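You operate a simulated robot arm through the tools that you are given. There is no shell and no other tool.

You run a simulated robot arm. Do the job below in one go: nothing can be reset, and whatever is moved stays where it is left.

## Task
Clear both counts and dial in the orbit card's batch for the next shift.
Fine: clear key for the turns; the machine is on and idle: switch it off before the reset knob zeroes the metres.

It is judged by the outcome, as a careful person would: the job done as asked, and still so three seconds after it is handed in. It fails if anything else is knocked over, pushed out of place, dropped, spilled or broken.

## Robot
A 6-joint arm with a two-finger gripper, fixed in place. Base frame: the origin is at the foot of the arm, x ahead of it, y to its left, z up. Lengths are in m, angles in degrees, forces in N, time in s.
Its first joint turns from -166.0 to 166.0 degrees. Payload 3.43 kg.
Tool frame: the origin (TCP) lies between the finger pads and is the grasp point; the fingertips stand 0.02 m ahead of it; z points along the fingers, y is the line along which they close. Largest opening 0.19 m; the body of the gripper starts 0.248 m behind the TCP.
Orientation is told as [roll, pitch, yaw] about the base's x, y, z axes, in that order, counted from this pose: with the fingers straight down and closing along the base's y, the tool's x points along the base's -x, its y along +y and its z along -z.

## Interface
- The arm moves only by the tool drive_tool. Its arguments are lists of equal length, an entry for each row: "rotation": the turn, a rotation vector about the base's x, y, z in degrees, a list of three; "dp": the shift along the base's x, y, z in m, a list of three; "claw": the closure, from 0 (fully open) to 1 (shut). In form: {"rotation": [[wx, wy, wz], ...], "dp": [[dx, dy, dz], ...], "claw": [claw, ...]}. A call has 1 to 20 rows; each row shifts and turns the commanded pose from where the row before left it. Each row takes 0.2 s and may step no farther than 0.05 m and 8.6 degrees from the row before; otherwise, or with a gripper value out of range, the whole call is refused. A pose out of reach is approached as far as the arm can. The call stops where the force on the tool passes 40 N (or 10 N more than at its start, if that is more) or the arm is blocked; 0.2 s more then pass. The fingers move at their own pace (about 0.045 m/s each) and stop on an object; they squeeze with about 24 N. The grip force told is the motor's: it shows also when the fingers shut on nothing. Time passes only in rows, and 0.2 s behind the last, so rows that do not move let the fingers close. It gives the time, the measured TCP pose, the force on the tool (base axes), the opening and the grip force at its end, in the units of the frame above (readings bear some noise), with the torque about the TCP (base axes, N m) and any sound that the robot's microphone picked up, and new pictures: "views" is both (left out), scene, wrist or none.
- Cameras (640 x 400 px; columns grow to the right, rows downward): "scene" is fixed at [0.2204, 0.4991, 1.4517]; the picture's right is [-0.37, -0.93, 0.00], its down [-0.45, 0.18, -0.88] and it looks along [0.81, -0.32, -0.48] (base axes); focal length 225 px, centre (320, 200). "wrist" rides on the gripper at [0.07, -0.008, -0.288] in the tool frame; the picture's right is [0.12, 0.99, 0.00], its down [-0.96, 0.12, -0.25] and it looks along [-0.25, 0.03, 0.97] (tool axes); focal length 261 px, centre (320, 200). There is no depth. A picture from a camera that has moved, and an enlarged one, comes with that camera's place and axes in the base frame and with its lens.
- move_column(by): slides the trunk up (or, below 0, down) by that many m; the arm rides with it, the base frame stays. It gives what a move gives, with no picture.
- zoom(camera, box): a new picture of the part [left, top, right, bottom] of that camera's present view, enlarged. The clock stands still meanwhile.
- hand_in(): hands the job in; it is judged then, once.

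Places have to be worked out from the pictures, the camera data and where the tool is seen. Open the gripper and draw the arm clear of the work before you hand the job in, unless the task says otherwise.

The tools are called after "Call:" as name(argument=value, ...) on one line, values as JSON. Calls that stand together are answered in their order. drive_tool: Moves the arm, as the interface text tells. Its arguments: {"type":"object","properties":{"rotation":{"type":"array"},"dp":{"type":"array"},"claw":{"type":"array"},"views":{"type":"string","enum":["both","scene","wrist","none"]}},"required":["rotation","dp","claw"]} The other tools are called the same way: move_column (by) slides the trunk up or down; zoom (camera, box) takes an enlarged picture of a part of a camera's view; hand_in () hands the job in.

At the start:

```text
t: 0.0
tool_pos: [0.5514, 0.2077, 1.3392]
tool_rot: [0.0, -0.1, 0.2]
wrist_force: [0.4, 0.1, 0.0]
wrist_torque: [-0.05, 0.02, -0.05]
opening: 0.1897
gripper_force: 0.1
trunk travel left (down, up): [-0.175, 0.065]
```

scene: 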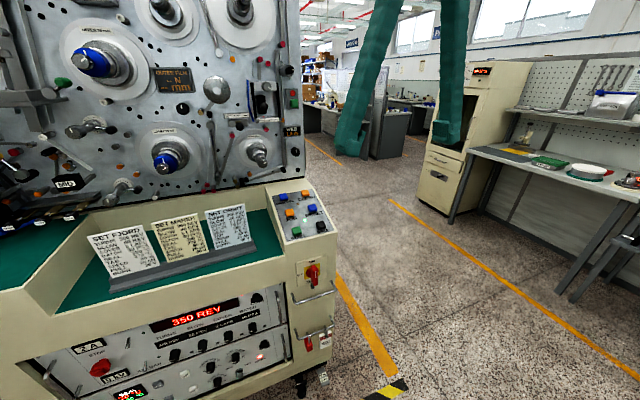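
wrist: 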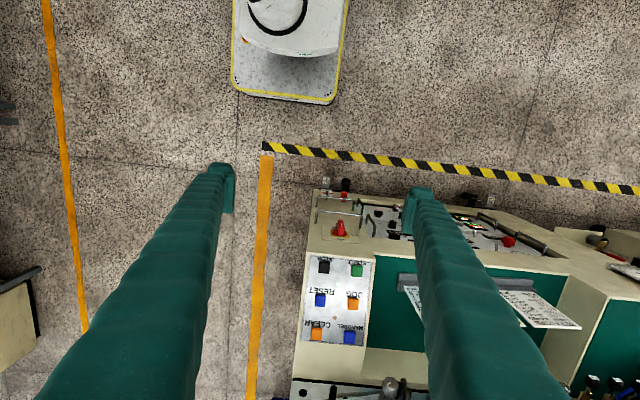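

The scene shows a winding machine with three cards, a key panel, and a control panel with a 350 REV display. I'll zoom in to read the cards and controls first.

Call:
zoom(camera="scene", box=[80, 190, 260, 290])

Call:
zoom(camera="scene", box=[40, 290, 200, 400])

Call:
zoom(camera="scene", box=[150, 290, 340, 400])

Call:
zoom(camera="scene", box=[260, 180, 350, 240])

Call:
zoom(camera="wrist", box=[290, 170, 450, 360])

Call:
zoom(camera="scene", box=[0, 0, 310, 200])

```text
3.56 times, centred on (170, 240) of scene
camera zoom: at [0.2204, 0.4991, 1.4517], right [-0.37, -0.93, 0.0], down [-0.45, 0.18, -0.88], along [0.81, -0.32, -0.48], focal length 800 px, centre (853, 58)
```

zoom: 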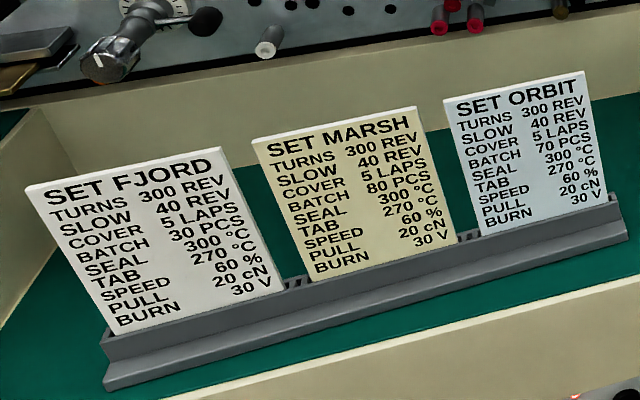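

```text
3.64 times, centred on (120, 345) of scene
camera zoom: at [0.2204, 0.4991, 1.4517], right [-0.37, -0.93, 0.0], down [-0.45, 0.18, -0.88], along [0.81, -0.32, -0.48], focal length 818 px, centre (1047, -327)
```

zoom: 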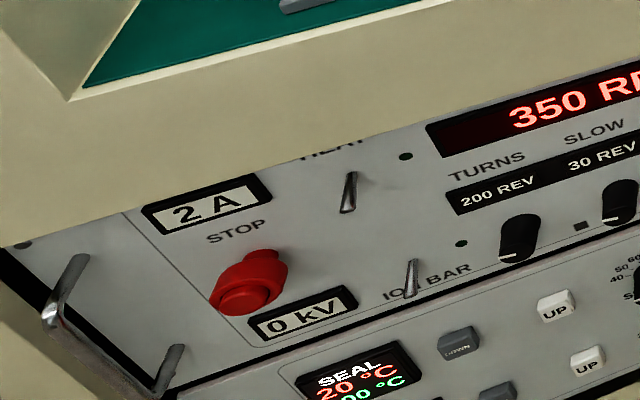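

```text
3.37 times, centred on (245, 345) of scene
camera zoom: at [0.2204, 0.4991, 1.4517], right [-0.37, -0.93, 0.0], down [-0.45, 0.18, -0.88], along [0.81, -0.32, -0.48], focal length 758 px, centre (573, -288)
```

zoom: 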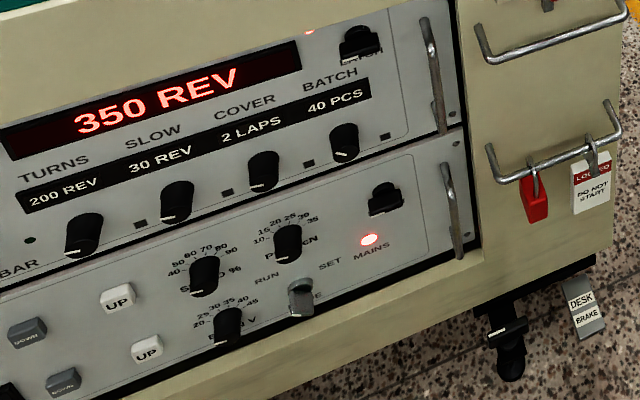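

```text
6.67 times, centred on (305, 210) of scene
camera zoom: at [0.2204, 0.4991, 1.4517], right [-0.37, -0.93, 0.0], down [-0.45, 0.18, -0.88], along [0.81, -0.32, -0.48], focal length 1500 px, centre (420, 133)
```

zoom: 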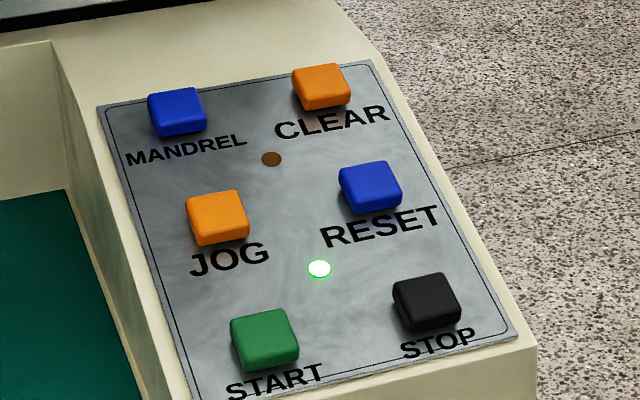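

```text
2.11 times, centred on (370, 265) of wrist
camera zoom: at [0.4802, 0.1983, 1.6252], right [-0.12, 0.99, 0.0], down [0.96, 0.12, 0.25], along [0.25, 0.03, -0.97], focal length 549 px, centre (215, 63)
```

zoom: 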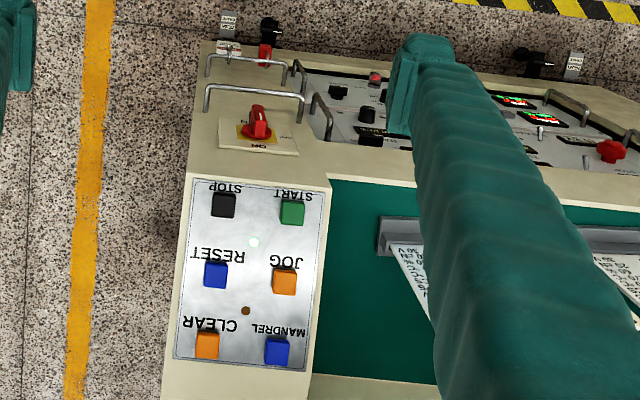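

```text
2.00 times, centred on (155, 100) of scene
camera zoom: at [0.2204, 0.4991, 1.4517], right [-0.37, -0.93, 0.0], down [-0.45, 0.18, -0.88], along [0.81, -0.32, -0.48], focal length 450 px, centre (650, 400)
```

zoom: 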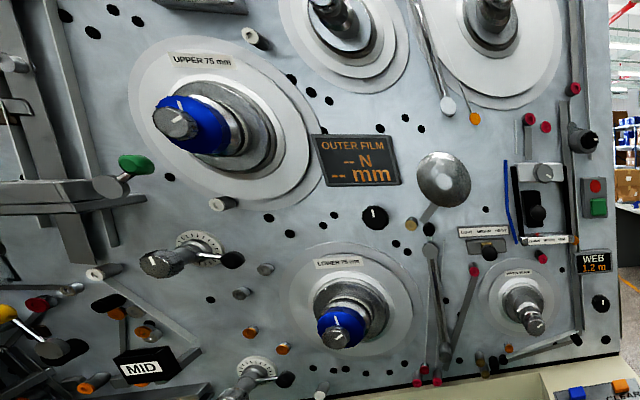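

The orbit card says BATCH 70 PCS, and the batch window now shows 40 PCS. Next I'll look closely at the metres counter, the red/green buttons, and the red rotary switch.

Call:
zoom(camera="scene", box=[250, 60, 320, 190])

Call:
zoom(camera="scene", box=[270, 80, 310, 120])

Call:
zoom(camera="scene", box=[270, 115, 310, 175])

Call:
zoom(camera="scene", box=[285, 245, 345, 385])

Call:
zoom(camera="scene", box=[220, 290, 290, 350])

Call:
zoom(camera="scene", box=[290, 255, 330, 295])

Call:
zoom(camera="scene", box=[110, 330, 300, 400])

Call:
zoom(camera="scene", box=[0, 80, 120, 240])

Call:
zoom(camera="wrist", box=[310, 170, 430, 260])

```text
3.08 times, centred on (285, 125) of scene
camera zoom: at [0.2204, 0.4991, 1.4517], right [-0.37, -0.93, 0.0], down [-0.45, 0.18, -0.88], along [0.81, -0.32, -0.48], focal length 692 px, centre (428, 431)
```

zoom: 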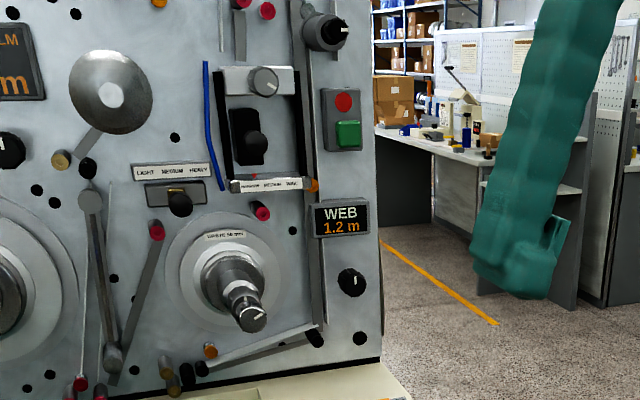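

```text
10.00 times, centred on (290, 100) of scene
camera zoom: at [0.2204, 0.4991, 1.4517], right [-0.37, -0.93, 0.0], down [-0.45, 0.18, -0.88], along [0.81, -0.32, -0.48], focal length 2250 px, centre (620, 1200)
```

zoom: 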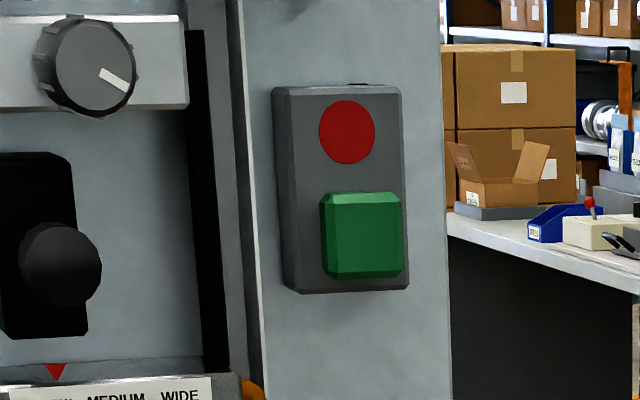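

```text
6.67 times, centred on (290, 145) of scene
camera zoom: at [0.2204, 0.4991, 1.4517], right [-0.37, -0.93, 0.0], down [-0.45, 0.18, -0.88], along [0.81, -0.32, -0.48], focal length 1500 px, centre (520, 567)
```

zoom: 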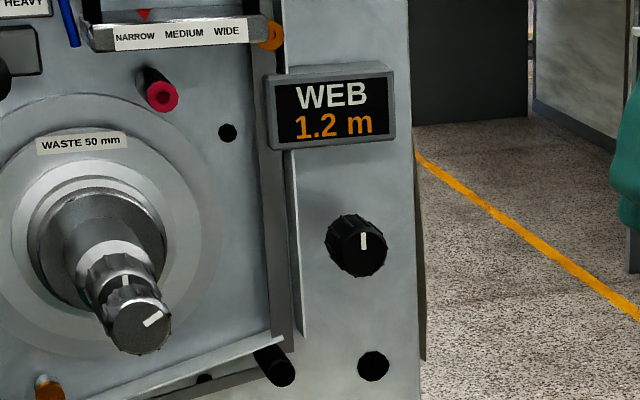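

```text
2.86 times, centred on (315, 315) of scene
camera zoom: at [0.2204, 0.4991, 1.4517], right [-0.37, -0.93, 0.0], down [-0.45, 0.18, -0.88], along [0.81, -0.32, -0.48], focal length 643 px, centre (334, -129)
```

zoom: 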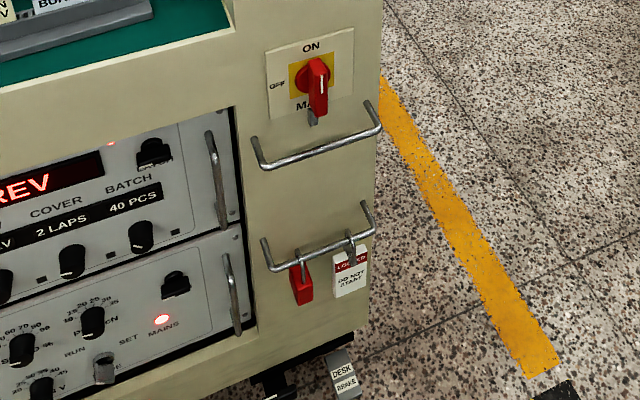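

```text
6.67 times, centred on (255, 320) of scene
camera zoom: at [0.2204, 0.4991, 1.4517], right [-0.37, -0.93, 0.0], down [-0.45, 0.18, -0.88], along [0.81, -0.32, -0.48], focal length 1500 px, centre (753, -600)
```

zoom: 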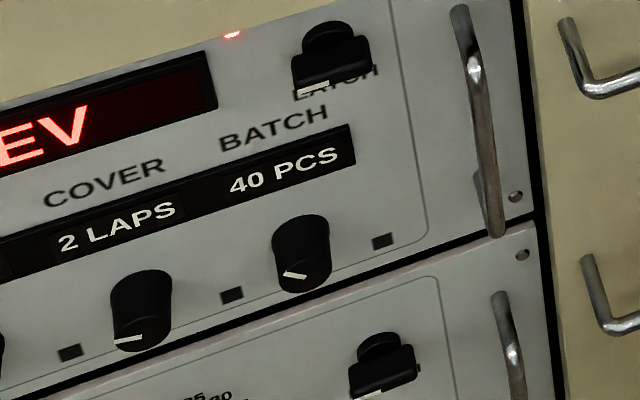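

```text
10.00 times, centred on (310, 275) of scene
camera zoom: at [0.2204, 0.4991, 1.4517], right [-0.37, -0.93, 0.0], down [-0.45, 0.18, -0.88], along [0.81, -0.32, -0.48], focal length 2250 px, centre (420, -550)
```

zoom: 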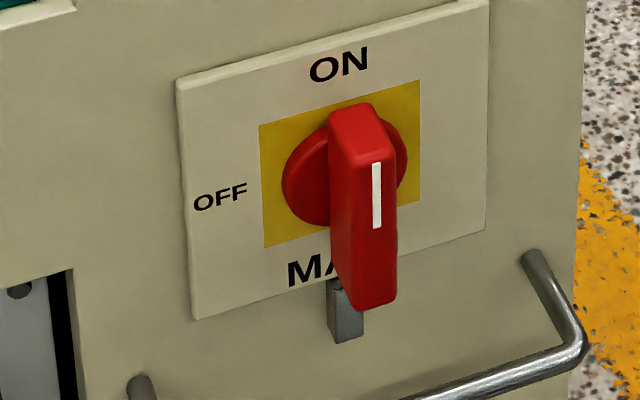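

```text
3.37 times, centred on (205, 365) of scene
camera zoom: at [0.2204, 0.4991, 1.4517], right [-0.37, -0.93, 0.0], down [-0.45, 0.18, -0.88], along [0.81, -0.32, -0.48], focal length 758 px, centre (707, -356)
```

zoom: 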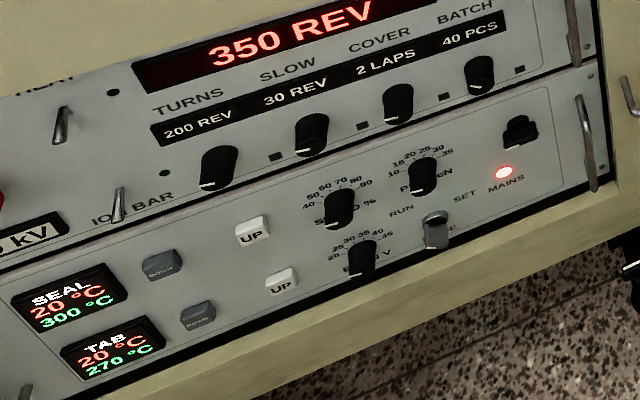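

```text
2.50 times, centred on (60, 160) of scene
camera zoom: at [0.2204, 0.4991, 1.4517], right [-0.37, -0.93, 0.0], down [-0.45, 0.18, -0.88], along [0.81, -0.32, -0.48], focal length 562 px, centre (970, 300)
```

zoom: 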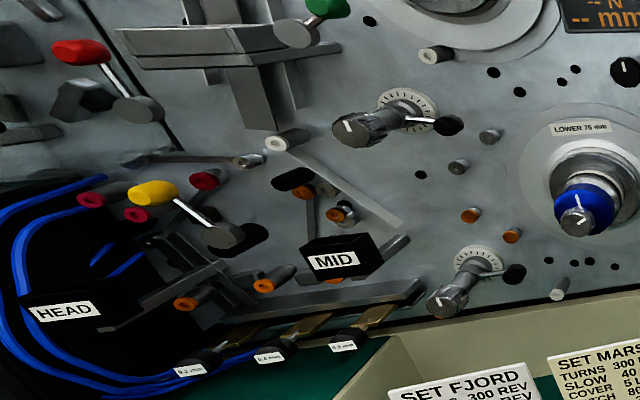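

```text
4.44 times, centred on (370, 215) of wrist
camera zoom: at [0.4802, 0.1983, 1.6252], right [-0.12, 0.99, 0.0], down [0.96, 0.12, 0.25], along [0.25, 0.03, -0.97], focal length 1158 px, centre (98, 133)
```

zoom: 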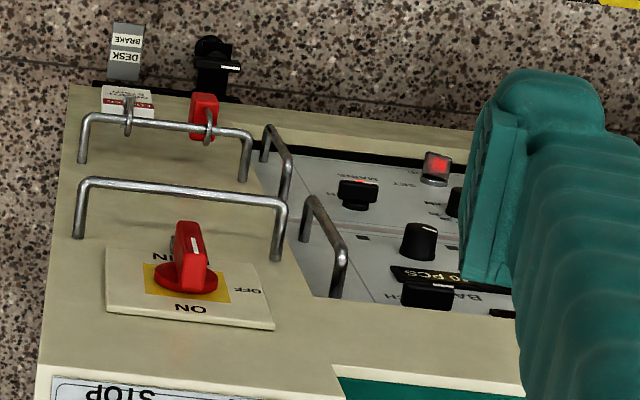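

The front has a MAINS rotary switch (ON up, OFF left). The upright board carries the WEB 1.2 m counter, a black knob under it, and a red/green button box. I'll tilt the tool toward the machine to look at these close up before touching anything.

Call:
drive_tool(rotation=[[0, -7.5, 0], [0, -7.5, 0], [0, -7.5, 0], [0, -7.5, 0], [0, -7.5, 0], [0, -7.5, 0], [0, -7.5, 0], [0, -7.5, 0]], dp=[[0.01, 0, 0], [0.01, 0, 0], [0.01, 0, 0], [0.01, 0, 0], [0.01, 0, 0], [0.01, 0, 0], [0.01, 0, 0], [0.01, 0, 0]], claw=[0, 0, 0, 0, 0, 0, 0, 0], views="both")

```text
t: 1.8
tool_pos: [0.6315, 0.209, 1.3387]
tool_rot: [0.0, -60.1, 0.1]
wrist_force: [0.4, 1.4, 0.3]
wrist_torque: [-0.05, 0.03, -0.07]
opening: 0.1899
gripper_force: 0.0
trunk travel left (down, up): [-0.175, 0.065]
camera wrist: at [0.346, 0.1995, 1.4195], right [-0.06, 0.99, -0.1], down [0.27, 0.12, 0.96], along [0.96, 0.03, -0.27], focal length 261 px, centre (320, 200)
```

scene: 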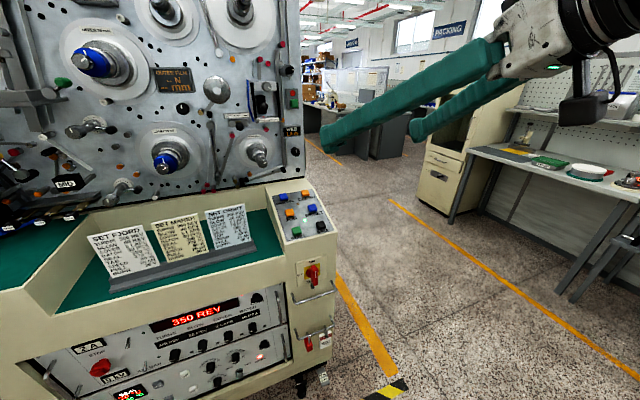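
wrist: 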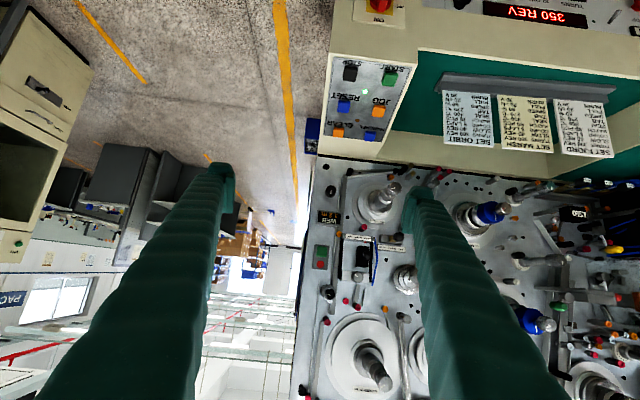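

The wrist view now shows the upright board and key panel, upside down. I'll zoom in on the counter, box and keys.

Call:
zoom(camera="wrist", box=[295, 170, 415, 310])

Call:
zoom(camera="wrist", box=[310, 50, 430, 165])

Call:
zoom(camera="wrist", box=[300, 180, 350, 220])

Call:
zoom(camera="wrist", box=[300, 230, 350, 280])

Call:
zoom(camera="wrist", box=[340, 0, 640, 60])

```text
2.86 times, centred on (355, 240) of wrist
camera zoom: at [0.346, 0.1995, 1.4195], right [-0.06, 0.99, -0.1], down [0.27, 0.12, 0.96], along [0.96, 0.03, -0.27], focal length 745 px, centre (220, 86)
```

zoom: 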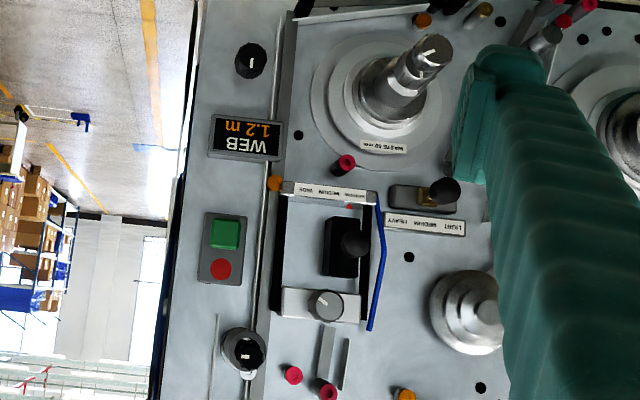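

```text
3.48 times, centred on (370, 108) of wrist
camera zoom: at [0.346, 0.1995, 1.4195], right [-0.06, 0.99, -0.1], down [0.27, 0.12, 0.96], along [0.96, 0.03, -0.27], focal length 907 px, centre (146, 522)
```

zoom: 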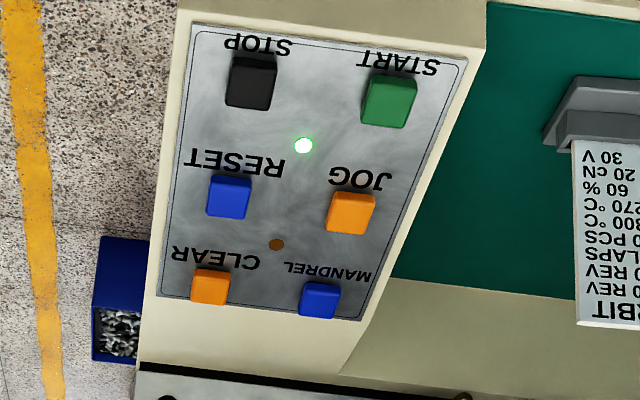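

```text
10.00 times, centred on (325, 200) of wrist
camera zoom: at [0.346, 0.1995, 1.4195], right [-0.06, 0.99, -0.1], down [0.27, 0.12, 0.96], along [0.96, 0.03, -0.27], focal length 2606 px, centre (270, 200)
```

zoom: 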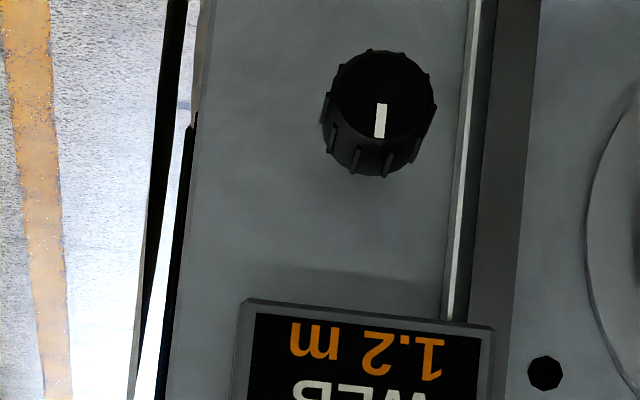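

```text
8.00 times, centred on (325, 255) of wrist
camera zoom: at [0.346, 0.1995, 1.4195], right [-0.06, 0.99, -0.1], down [0.27, 0.12, 0.96], along [0.96, 0.03, -0.27], focal length 2085 px, centre (280, -240)
```

zoom: 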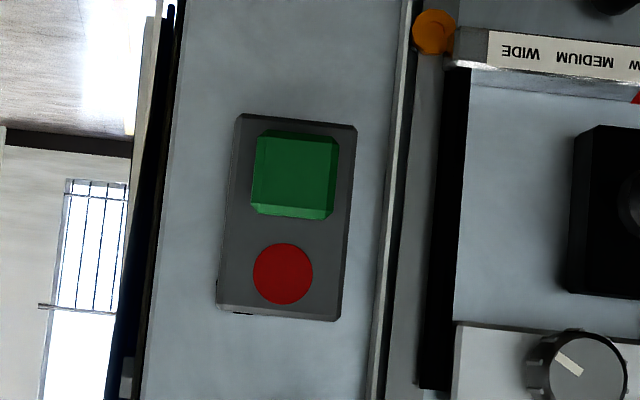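

```text
2.13 times, centred on (490, 30) of wrist
camera zoom: at [0.346, 0.1995, 1.4195], right [-0.06, 0.99, -0.1], down [0.27, 0.12, 0.96], along [0.96, 0.03, -0.27], focal length 556 px, centre (-43, 563)
```

zoom: 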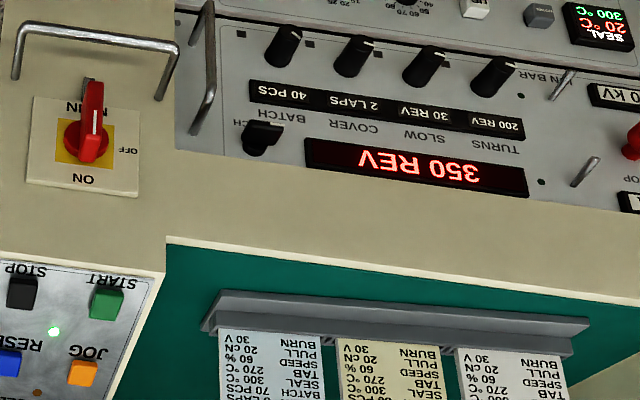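

The keys triangulate well: CLEAR's top is at about (1.004, 0.251, 1.033) on a panel sloping about 16°. I'll shut the fingers and move above it with the tool tilted forward 30°.

Call:
drive_tool(rotation=[[0, 5, 0], [0, 5, 0], [0, 5, 0], [0, 5, 0], [0, 5, 0], [0, 5, 0], [0, 0, 0], [0, 0, 0], [0, 0, 0], [0, 0, 0], [0, 0, 0], [0, 0, 0]], dp=[[0.03, 0.004, -0.015], [0.03, 0.004, -0.015], [0.03, 0.004, -0.015], [0.03, 0.004, -0.015], [0.03, 0.004, -0.015], [0.03, 0.004, -0.015], [0.03, 0.004, -0.02], [0.03, 0.004, -0.02], [0.03, 0.004, -0.02], [0.03, 0.003, -0.02], [0.02, 0.003, -0.02], [0, 0, 0]], claw=[1, 1, 1, 1, 1, 1, 1, 1, 1, 1, 1, 1], views="both")

```text
t: 4.4
tool_pos: [0.9532, 0.2462, 1.1485]
tool_rot: [0.0, -30.1, 0.0]
wrist_force: [0.1, 0.3, -0.4]
wrist_torque: [-0.04, 0.02, 0.0]
opening: 0.0001
gripper_force: 23.6
trunk travel left (down, up): [-0.175, 0.065]
camera wrist: at [0.7481, 0.2354, 1.3607], right [-0.1, 0.99, -0.06], down [0.71, 0.12, 0.7], along [0.7, 0.03, -0.72], focal length 261 px, centre (320, 200)
```

scene: 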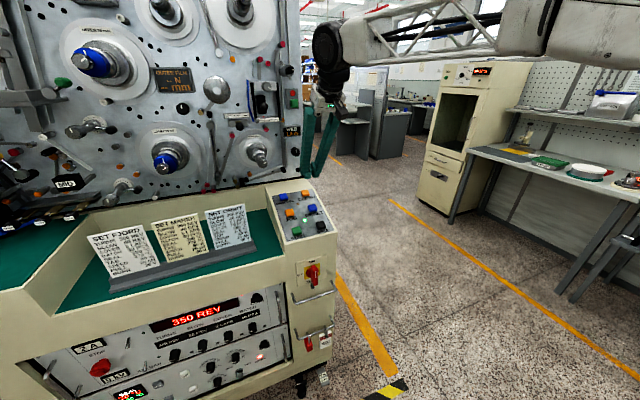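
wrist: 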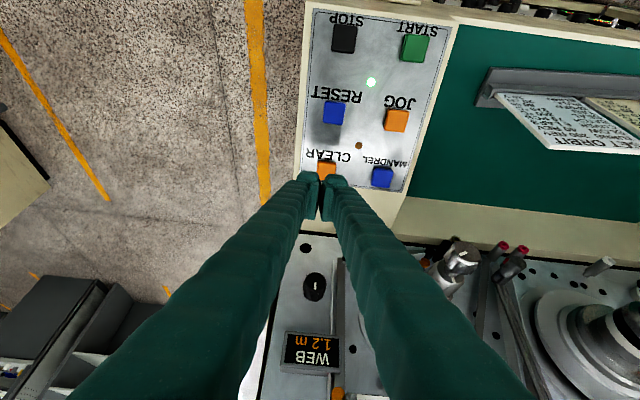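

The tips are about 0.1 m short of the CLEAR key and lined up with it. I'll descend to just above it.

Call:
drive_tool(rotation=[[0, 0, 0], [0, 0, 0], [0, 0, 0], [0, 0, 0]], dp=[[0.01, 0.002, -0.02], [0.01, 0.002, -0.02], [0.008, 0.001, -0.02], [0, 0, 0]], claw=[1, 1, 1, 1], views="both")

Call:
zoom(camera="wrist", box=[280, 120, 400, 220])

Call:
zoom(camera="scene", box=[270, 160, 350, 230])

```text
t: 5.4
tool_pos: [0.9798, 0.2537, 1.0885]
tool_rot: [0.0, -30.1, -0.1]
wrist_force: [-0.6, -0.3, -0.3]
wrist_torque: [-0.02, 0.0, -0.05]
opening: 0.0002
gripper_force: 24.6
trunk travel left (down, up): [-0.175, 0.065]
camera wrist: at [0.774, 0.2443, 1.3001], right [-0.1, 0.99, -0.06], down [0.71, 0.12, 0.7], along [0.7, 0.03, -0.72], focal length 261 px, centre (320, 200)
```

scene: 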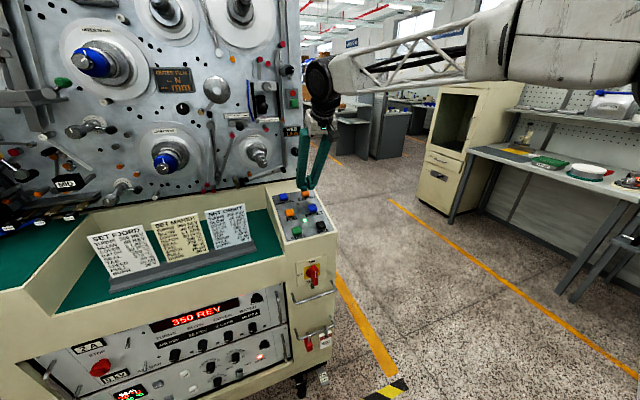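
wrist: 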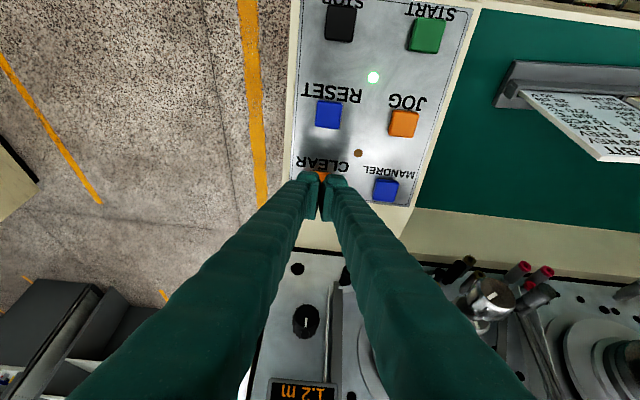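

```text
4.00 times, centred on (340, 170) of wrist
camera zoom: at [0.774, 0.2443, 1.3001], right [-0.1, 0.99, -0.06], down [0.71, 0.12, 0.7], along [0.7, 0.03, -0.72], focal length 1043 px, centre (240, 320)
```

zoom: 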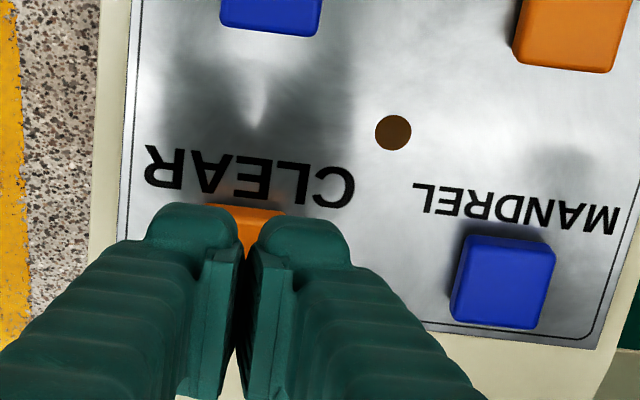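

```text
5.71 times, centred on (310, 195) of scene
camera zoom: at [0.2204, 0.4991, 1.4517], right [-0.37, -0.93, 0.0], down [-0.45, 0.18, -0.88], along [0.81, -0.32, -0.48], focal length 1285 px, centre (377, 229)
```

zoom: 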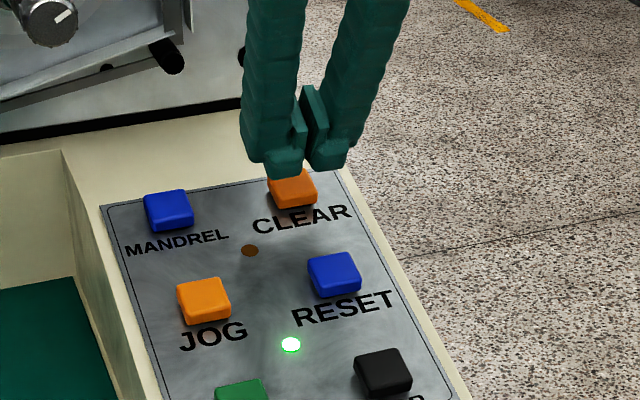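

The tip is about 35 mm above the key and centred over it. I'll press down in small steps along the panel normal until I feel contact.

Call:
drive_tool(rotation=[[0, 0, 0], [0, 0, 0], [0, 0, 0], [0, 0, 0], [0, 0, 0], [0, 0, 0]], dp=[[0.002, -0.001, -0.006], [0.0015, -0.001, -0.006], [0.0015, 0, -0.005], [0.0015, 0, -0.005], [0.0015, 0, -0.005], [0.001, 0, -0.004]], claw=[1, 1, 1, 1, 1, 1], views="scene")

Call:
zoom(camera="scene", box=[270, 160, 350, 230])

Call:
zoom(camera="scene", box=[150, 290, 250, 350])

```text
t: 6.8
tool_pos: [0.9892, 0.2527, 1.0591]
tool_rot: [0.0, -30.0, 0.0]
wrist_force: [-0.3, -0.3, -0.1]
wrist_torque: [0.0, 0.0, 0.0]
opening: 0.0
gripper_force: 24.6
trunk travel left (down, up): [-0.175, 0.065]
```

scene: 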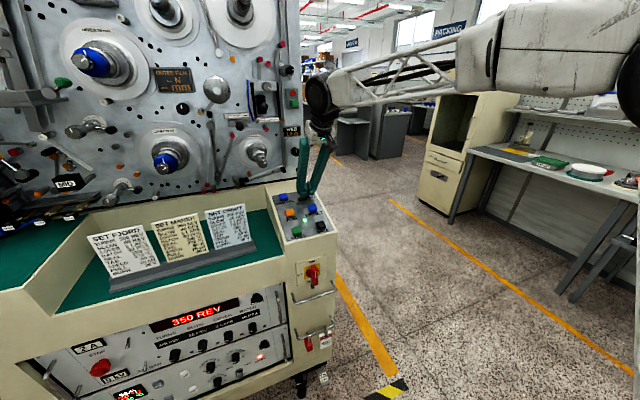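

```text
5.71 times, centred on (310, 195) of scene
camera zoom: at [0.2204, 0.4991, 1.4517], right [-0.37, -0.93, 0.0], down [-0.45, 0.18, -0.88], along [0.81, -0.32, -0.48], focal length 1285 px, centre (377, 229)
```

zoom: 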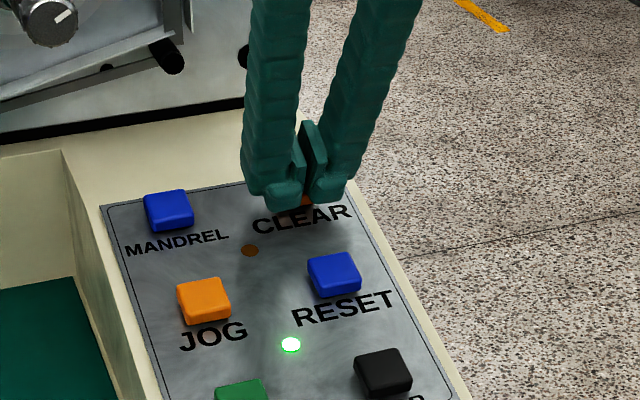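

```text
6.40 times, centred on (200, 320) of scene
camera zoom: at [0.2204, 0.4991, 1.4517], right [-0.37, -0.93, 0.0], down [-0.45, 0.18, -0.88], along [0.81, -0.32, -0.48], focal length 1440 px, centre (1088, -568)
```

zoom: 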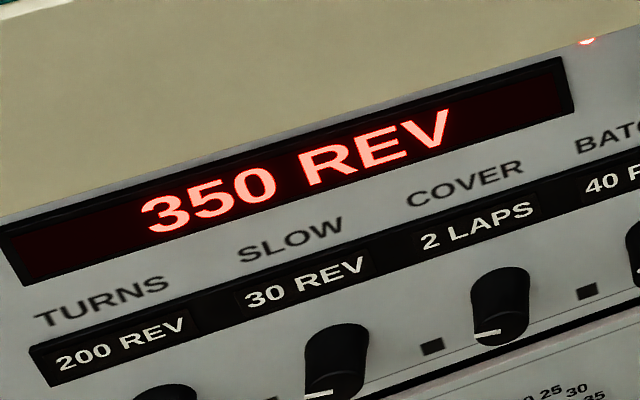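

No force yet, and the tip is about to touch. I'll keep pressing in smaller steps.

Call:
drive_tool(rotation=[[0, 0, 0], [0, 0, 0], [0, 0, 0]], dp=[[0.001, 0, -0.003], [0.001, 0, -0.003], [0.001, 0, -0.003]], claw=[1, 1, 1], views="scene")

Call:
zoom(camera="scene", box=[150, 290, 250, 350])

```text
t: 7.6
tool_pos: [0.9896, 0.2531, 1.0518]
tool_rot: [0.0, -30.2, 0.0]
wrist_force: [-5.0, -2.6, 11.2]
wrist_torque: [-0.08, 0.12, 0.02]
opening: 0.0058
gripper_force: 33.8
trunk travel left (down, up): [-0.175, 0.065]
heard: click
```

scene: 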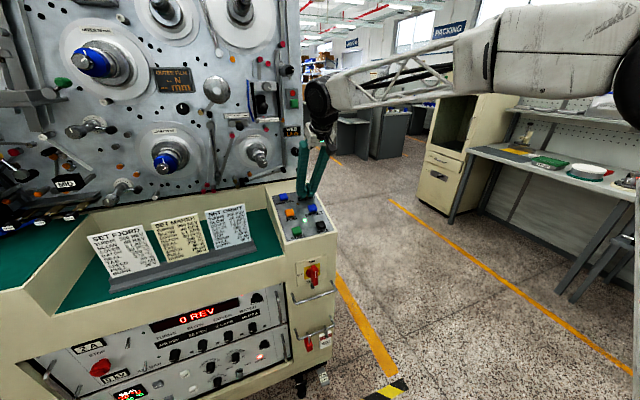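

```text
6.40 times, centred on (200, 320) of scene
camera zoom: at [0.2204, 0.4991, 1.4517], right [-0.37, -0.93, 0.0], down [-0.45, 0.18, -0.88], along [0.81, -0.32, -0.48], focal length 1440 px, centre (1088, -568)
```

zoom: 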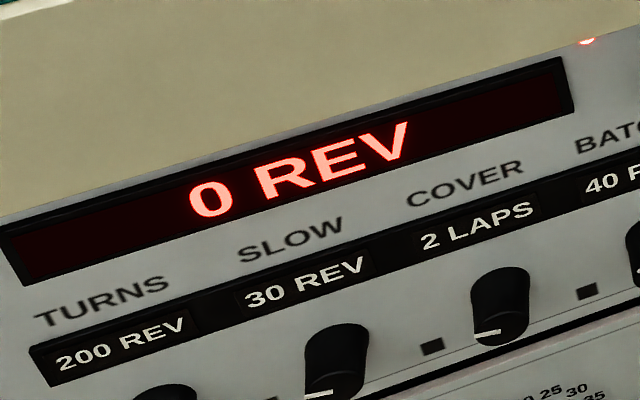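

Click heard, and the display now reads 0 REV. I'll back straight off the key and pull away from the desk while levelling the tool.

Call:
drive_tool(rotation=[[0, 0, 0], [0, 0, 0], [0, 0, 0], [0, 0, 0], [0, -7.5, 0], [0, -7.5, 0], [0, -7.5, 0], [0, -7.5, 0], [0, -7.5, 0], [0, -7.5, 0], [0, -7.5, 0], [0, -7.5, 0], [0, 0, 0]], dp=[[-0.003, 0, 0.01], [-0.005, 0, 0.03], [-0.005, 0, 0.03], [-0.01, 0, 0.04], [-0.04, 0, 0.01], [-0.04, 0, 0], [-0.04, 0, 0], [-0.04, 0, 0], [-0.04, 0, 0], [-0.04, 0, 0], [-0.03, 0, 0], [-0.03, 0, 0], [0, 0, 0]], claw=[1, 1, 1, 1, 1, 1, 1, 1, 1, 1, 1, 1, 1], views="both")

Call:
zoom(camera="scene", box=[40, 180, 340, 400])

```text
t: 10.4
tool_pos: [0.6704, 0.2529, 1.1682]
tool_rot: [175.5, -89.8, -175.5]
wrist_force: [0.2, 0.1, -0.3]
wrist_torque: [-0.03, -0.03, -0.01]
opening: 0.0
gripper_force: 34.0
trunk travel left (down, up): [-0.175, 0.065]
camera wrist: at [0.3817, 0.2429, 1.0944], right [0.0, 0.99, -0.12], down [-0.25, 0.12, 0.96], along [0.97, 0.03, 0.25], focal length 261 px, centre (320, 200)
```

scene: 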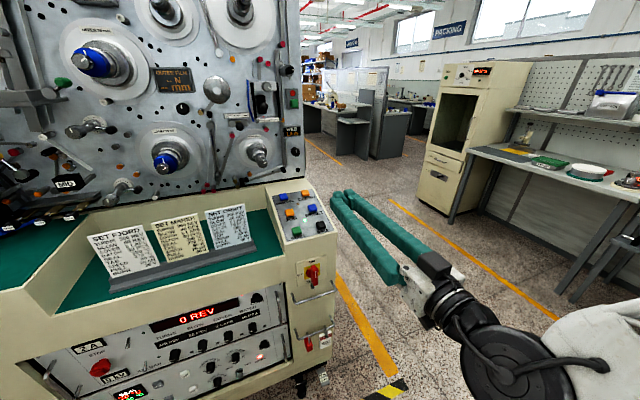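
wrist: 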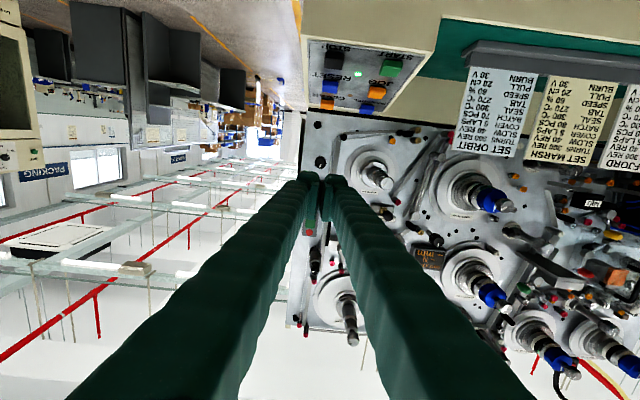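

```text
1.82 times, centred on (190, 290) of scene
camera zoom: at [0.2204, 0.4991, 1.4517], right [-0.37, -0.93, 0.0], down [-0.45, 0.18, -0.88], along [0.81, -0.32, -0.48], focal length 409 px, centre (556, 36)
```

zoom: 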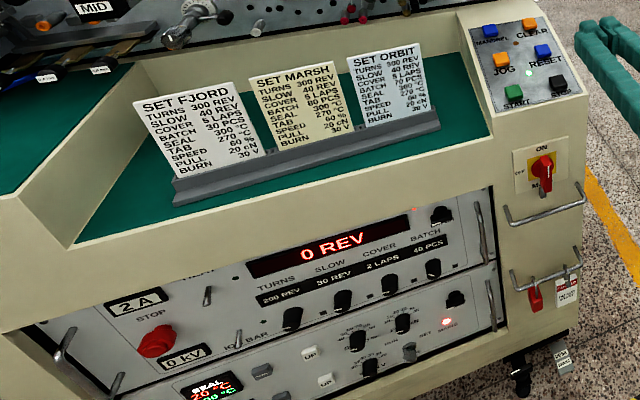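

The tool is level at (0.67, 0.25, 1.17), and the path to the front panel is clear. I'll lower the trunk so the arm can reach the BATCH dial comfortably.

Call:
move_column(by=-0.17)

```text
t: 12.3
tool_pos: [0.6701, 0.2526, 0.9976]
tool_rot: [-93.6, -90.0, 93.6]
wrist_force: [-1.0, -0.6, -0.1]
wrist_torque: [0.01, 0.0, 0.0]
opening: 0.0
gripper_force: 34.4
trunk travel left (down, up): [-0.005, 0.235]
```

Next I move sideways and down in front of the BATCH dial, staying 0.1 m off the panel, with the fingers opened to about 6 cm.

Call:
drive_tool(rotation=[[0, 0, 0], [0, 0, 0], [0, 0, 0], [0, 0, 0], [0, 0, 0], [0, 0, 0], [0, 0, 0], [0, 0, 0], [0, 0, 0], [0, 0, 0], [0, 0, 0]], dp=[[-0.01, 0.029, -0.04], [0, 0.029, -0.04], [0, 0.029, -0.04], [0, 0.029, -0.04], [0, 0.029, -0.04], [0, 0.029, -0.04], [0, 0.029, -0.04], [0, 0.029, -0.04], [0, 0.029, -0.04], [0, 0.029, -0.04], [0, 0, 0]], claw=[0.68, 0.68, 0.68, 0.68, 0.68, 0.68, 0.68, 0.68, 0.68, 0.68, 0.68], views="both")

Call:
zoom(camera="scene", box=[140, 280, 340, 400])

Call:
zoom(camera="wrist", box=[230, 80, 420, 220])

```text
refused: row 1 steps farther than a row can; nothing moved
```

```text
3.20 times, centred on (240, 340) of scene
camera zoom: at [0.2204, 0.4991, 1.4517], right [-0.37, -0.93, 0.0], down [-0.45, 0.18, -0.88], along [0.81, -0.32, -0.48], focal length 720 px, centre (576, -248)
```

zoom: 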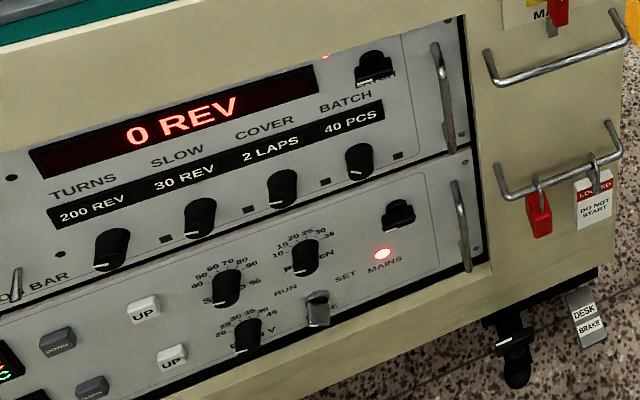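

```text
2.86 times, centred on (325, 150) of wrist
camera zoom: at [0.382, 0.2429, 0.9246], right [0.0, 0.99, -0.12], down [-0.25, 0.12, 0.96], along [0.97, 0.03, 0.25], focal length 745 px, centre (306, 343)
```

zoom: 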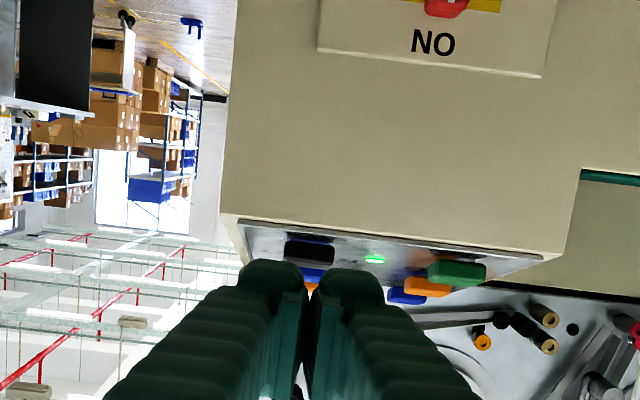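

The first row was over 0.05 m, so nothing moved. I'll resend it with a smaller step.

Call:
drive_tool(rotation=[[0, 0, 0], [0, 0, 0], [0, 0, 0], [0, 0, 0], [0, 0, 0], [0, 0, 0], [0, 0, 0], [0, 0, 0], [0, 0, 0], [0, 0, 0], [0, 0, 0]], dp=[[-0.001, 0.029, -0.038], [-0.001, 0.029, -0.038], [-0.001, 0.029, -0.038], [-0.001, 0.029, -0.038], [-0.001, 0.029, -0.038], [-0.001, 0.029, -0.038], [-0.001, 0.029, -0.038], [-0.001, 0.029, -0.038], [-0.001, 0.029, -0.038], [-0.001, 0.029, -0.038], [0, 0, 0]], claw=[0.68, 0.68, 0.68, 0.68, 0.68, 0.68, 0.68, 0.68, 0.68, 0.68, 0.68], views="both")

Call:
zoom(camera="wrist", box=[200, 60, 440, 220])

```text
t: 14.7
tool_pos: [0.6683, 0.5641, 0.6428]
tool_rot: [-57.0, -89.4, 56.6]
wrist_force: [0.0, -0.8, 0.2]
wrist_torque: [0.0, 0.01, 0.01]
opening: 0.0607
gripper_force: 0.1
out of reach, approached as far as the arm can: row 2, 8, 9, 10
trunk travel left (down, up): [-0.005, 0.235]
camera wrist: at [0.3804, 0.5556, 0.5728], right [0.0, 0.99, -0.13], down [-0.24, 0.12, 0.96], along [0.97, 0.03, 0.24], focal length 261 px, centre (320, 200)
```

scene: 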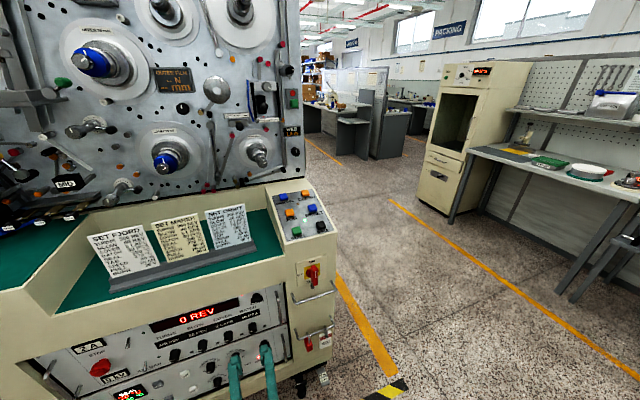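
wrist: 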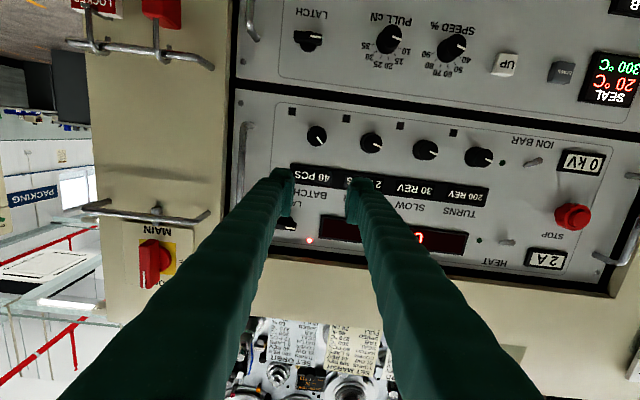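

```text
2.50 times, centred on (320, 140) of wrist
camera zoom: at [0.3804, 0.5556, 0.5728], right [0.0, 0.99, -0.13], down [-0.24, 0.12, 0.96], along [0.97, 0.03, 0.24], focal length 652 px, centre (320, 350)
```

zoom: 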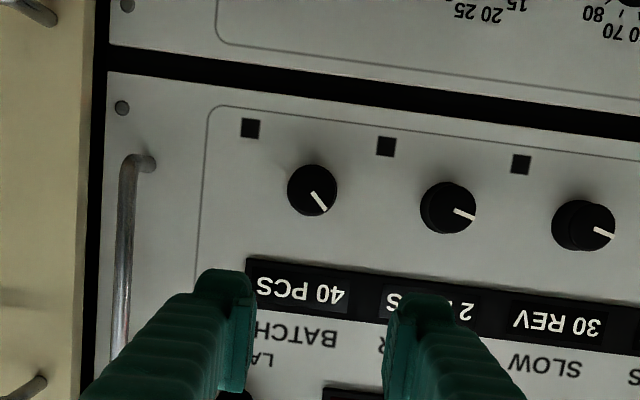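

The BATCH knob is at about (y 0.551, z 0.575), pointing to roughly 11 o'clock at 40 PCS. Some rows came back out of reach so close in, so I'll move forward a little while lining up to see if that fixes it.

Call:
drive_tool(rotation=[[0, 0, 0], [0, 0, 0], [0, 0, 0], [0, 0, 0]], dp=[[0.025, -0.004, -0.02], [0.025, -0.005, -0.02], [0.01, -0.004, -0.02], [0, 0, 0]], claw=[0.68, 0.68, 0.68, 0.68], views="both")

Call:
zoom(camera="wrist", box=[230, 100, 410, 240])

Call:
zoom(camera="scene", box=[180, 310, 340, 400])

```text
t: 15.7
tool_pos: [0.7356, 0.5746, 0.6095]
tool_rot: [-60.1, -89.3, 59.7]
wrist_force: [-0.3, 0.2, -1.5]
wrist_torque: [0.02, 0.02, 0.01]
opening: 0.0608
gripper_force: 0.0
out of reach, approached as far as the arm can: row 1, 2, 3
trunk travel left (down, up): [-0.005, 0.235]
camera wrist: at [0.4485, 0.5669, 0.5389], right [0.0, 0.99, -0.13], down [-0.24, 0.13, 0.96], along [0.97, 0.03, 0.24], focal length 261 px, centre (320, 200)
```

scene: 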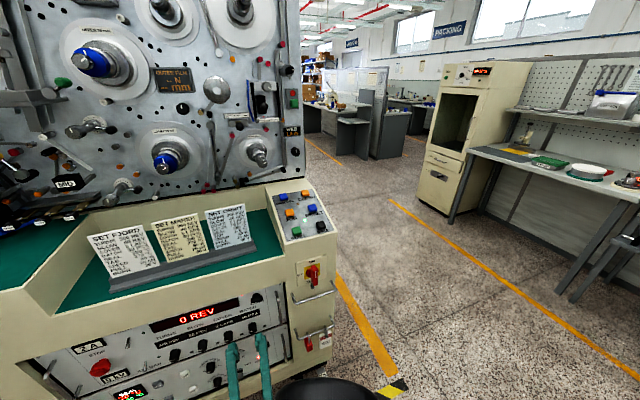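
wrist: 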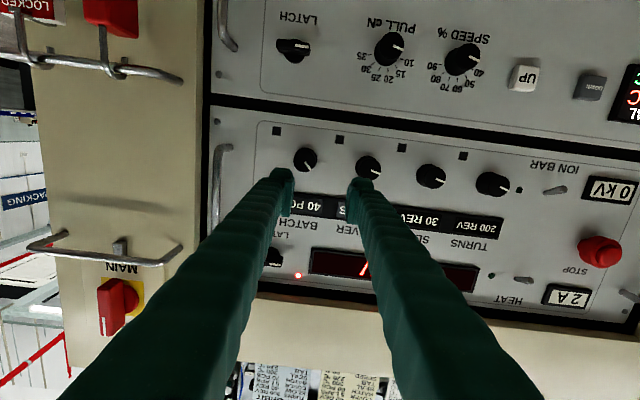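

```text
2.86 times, centred on (320, 170) of wrist
camera zoom: at [0.4485, 0.5669, 0.5389], right [0.0, 0.99, -0.13], down [-0.24, 0.13, 0.96], along [0.97, 0.03, 0.24], focal length 745 px, centre (320, 286)
```

zoom: 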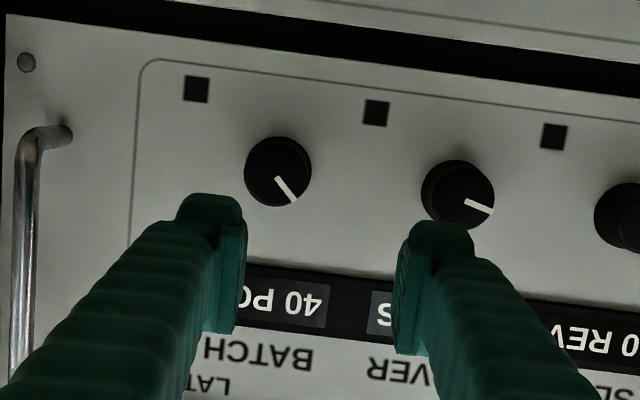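

```text
4.00 times, centred on (260, 355) of scene
camera zoom: at [0.2204, 0.4991, 1.4517], right [-0.37, -0.93, 0.0], down [-0.45, 0.18, -0.88], along [0.81, -0.32, -0.48], focal length 900 px, centre (560, -420)
```

zoom: 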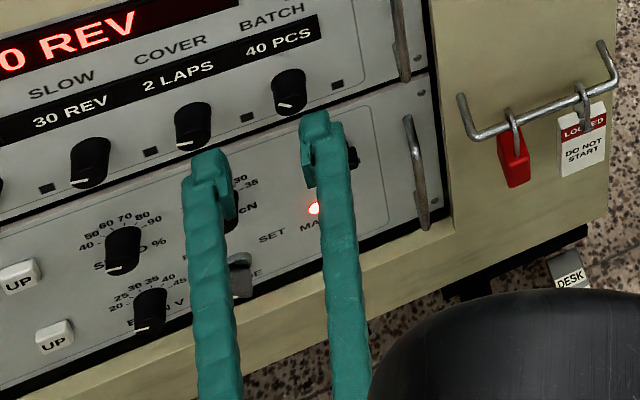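

The measured pose is stuck off target at (0.736, 0.575, 0.61), so a level tool at this height is at the arm's limit. I'll back off a little and tilt the tool about 25° nose-down, which raises the wrist, then see if I can line up.

Call:
drive_tool(rotation=[[0, 0, 0], [0, 5, 0], [0, 5, 0], [0, 5, 0], [0, 5, 0], [0, 5, 0], [0, 0, 0]], dp=[[-0.03, 0, 0.03], [0, 0, 0], [0, 0, 0], [0, 0, 0], [0, 0, 0], [0, 0, 0], [0, 0, 0]], claw=[0.68, 0.68, 0.68, 0.68, 0.68, 0.68, 0.68], views="both")

```text
t: 17.3
tool_pos: [0.7089, 0.5763, 0.6392]
tool_rot: [-0.1, -65.0, 0.0]
wrist_force: [-0.3, 0.0, -0.6]
wrist_torque: [0.0, 0.04, 0.02]
opening: 0.0607
gripper_force: 0.0
trunk travel left (down, up): [-0.005, 0.235]
camera wrist: at [0.4174, 0.5669, 0.6944], right [-0.05, 0.99, -0.11], down [0.18, 0.12, 0.98], along [0.98, 0.03, -0.19], focal length 261 px, centre (320, 200)
```

scene: 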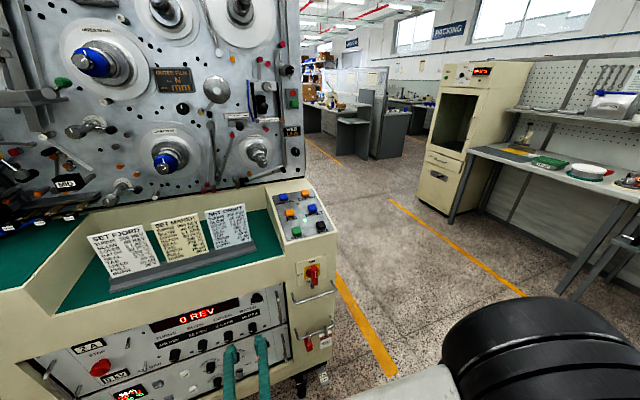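
wrist: 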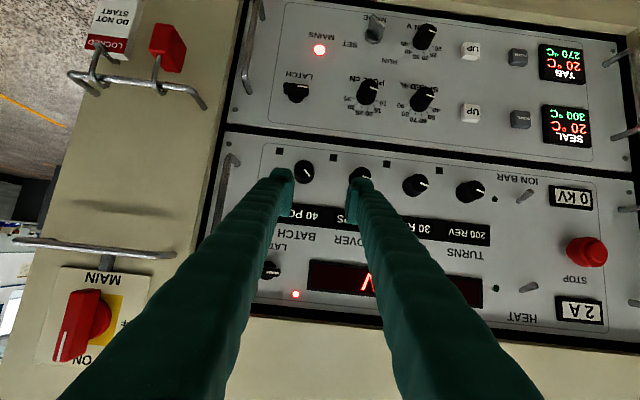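

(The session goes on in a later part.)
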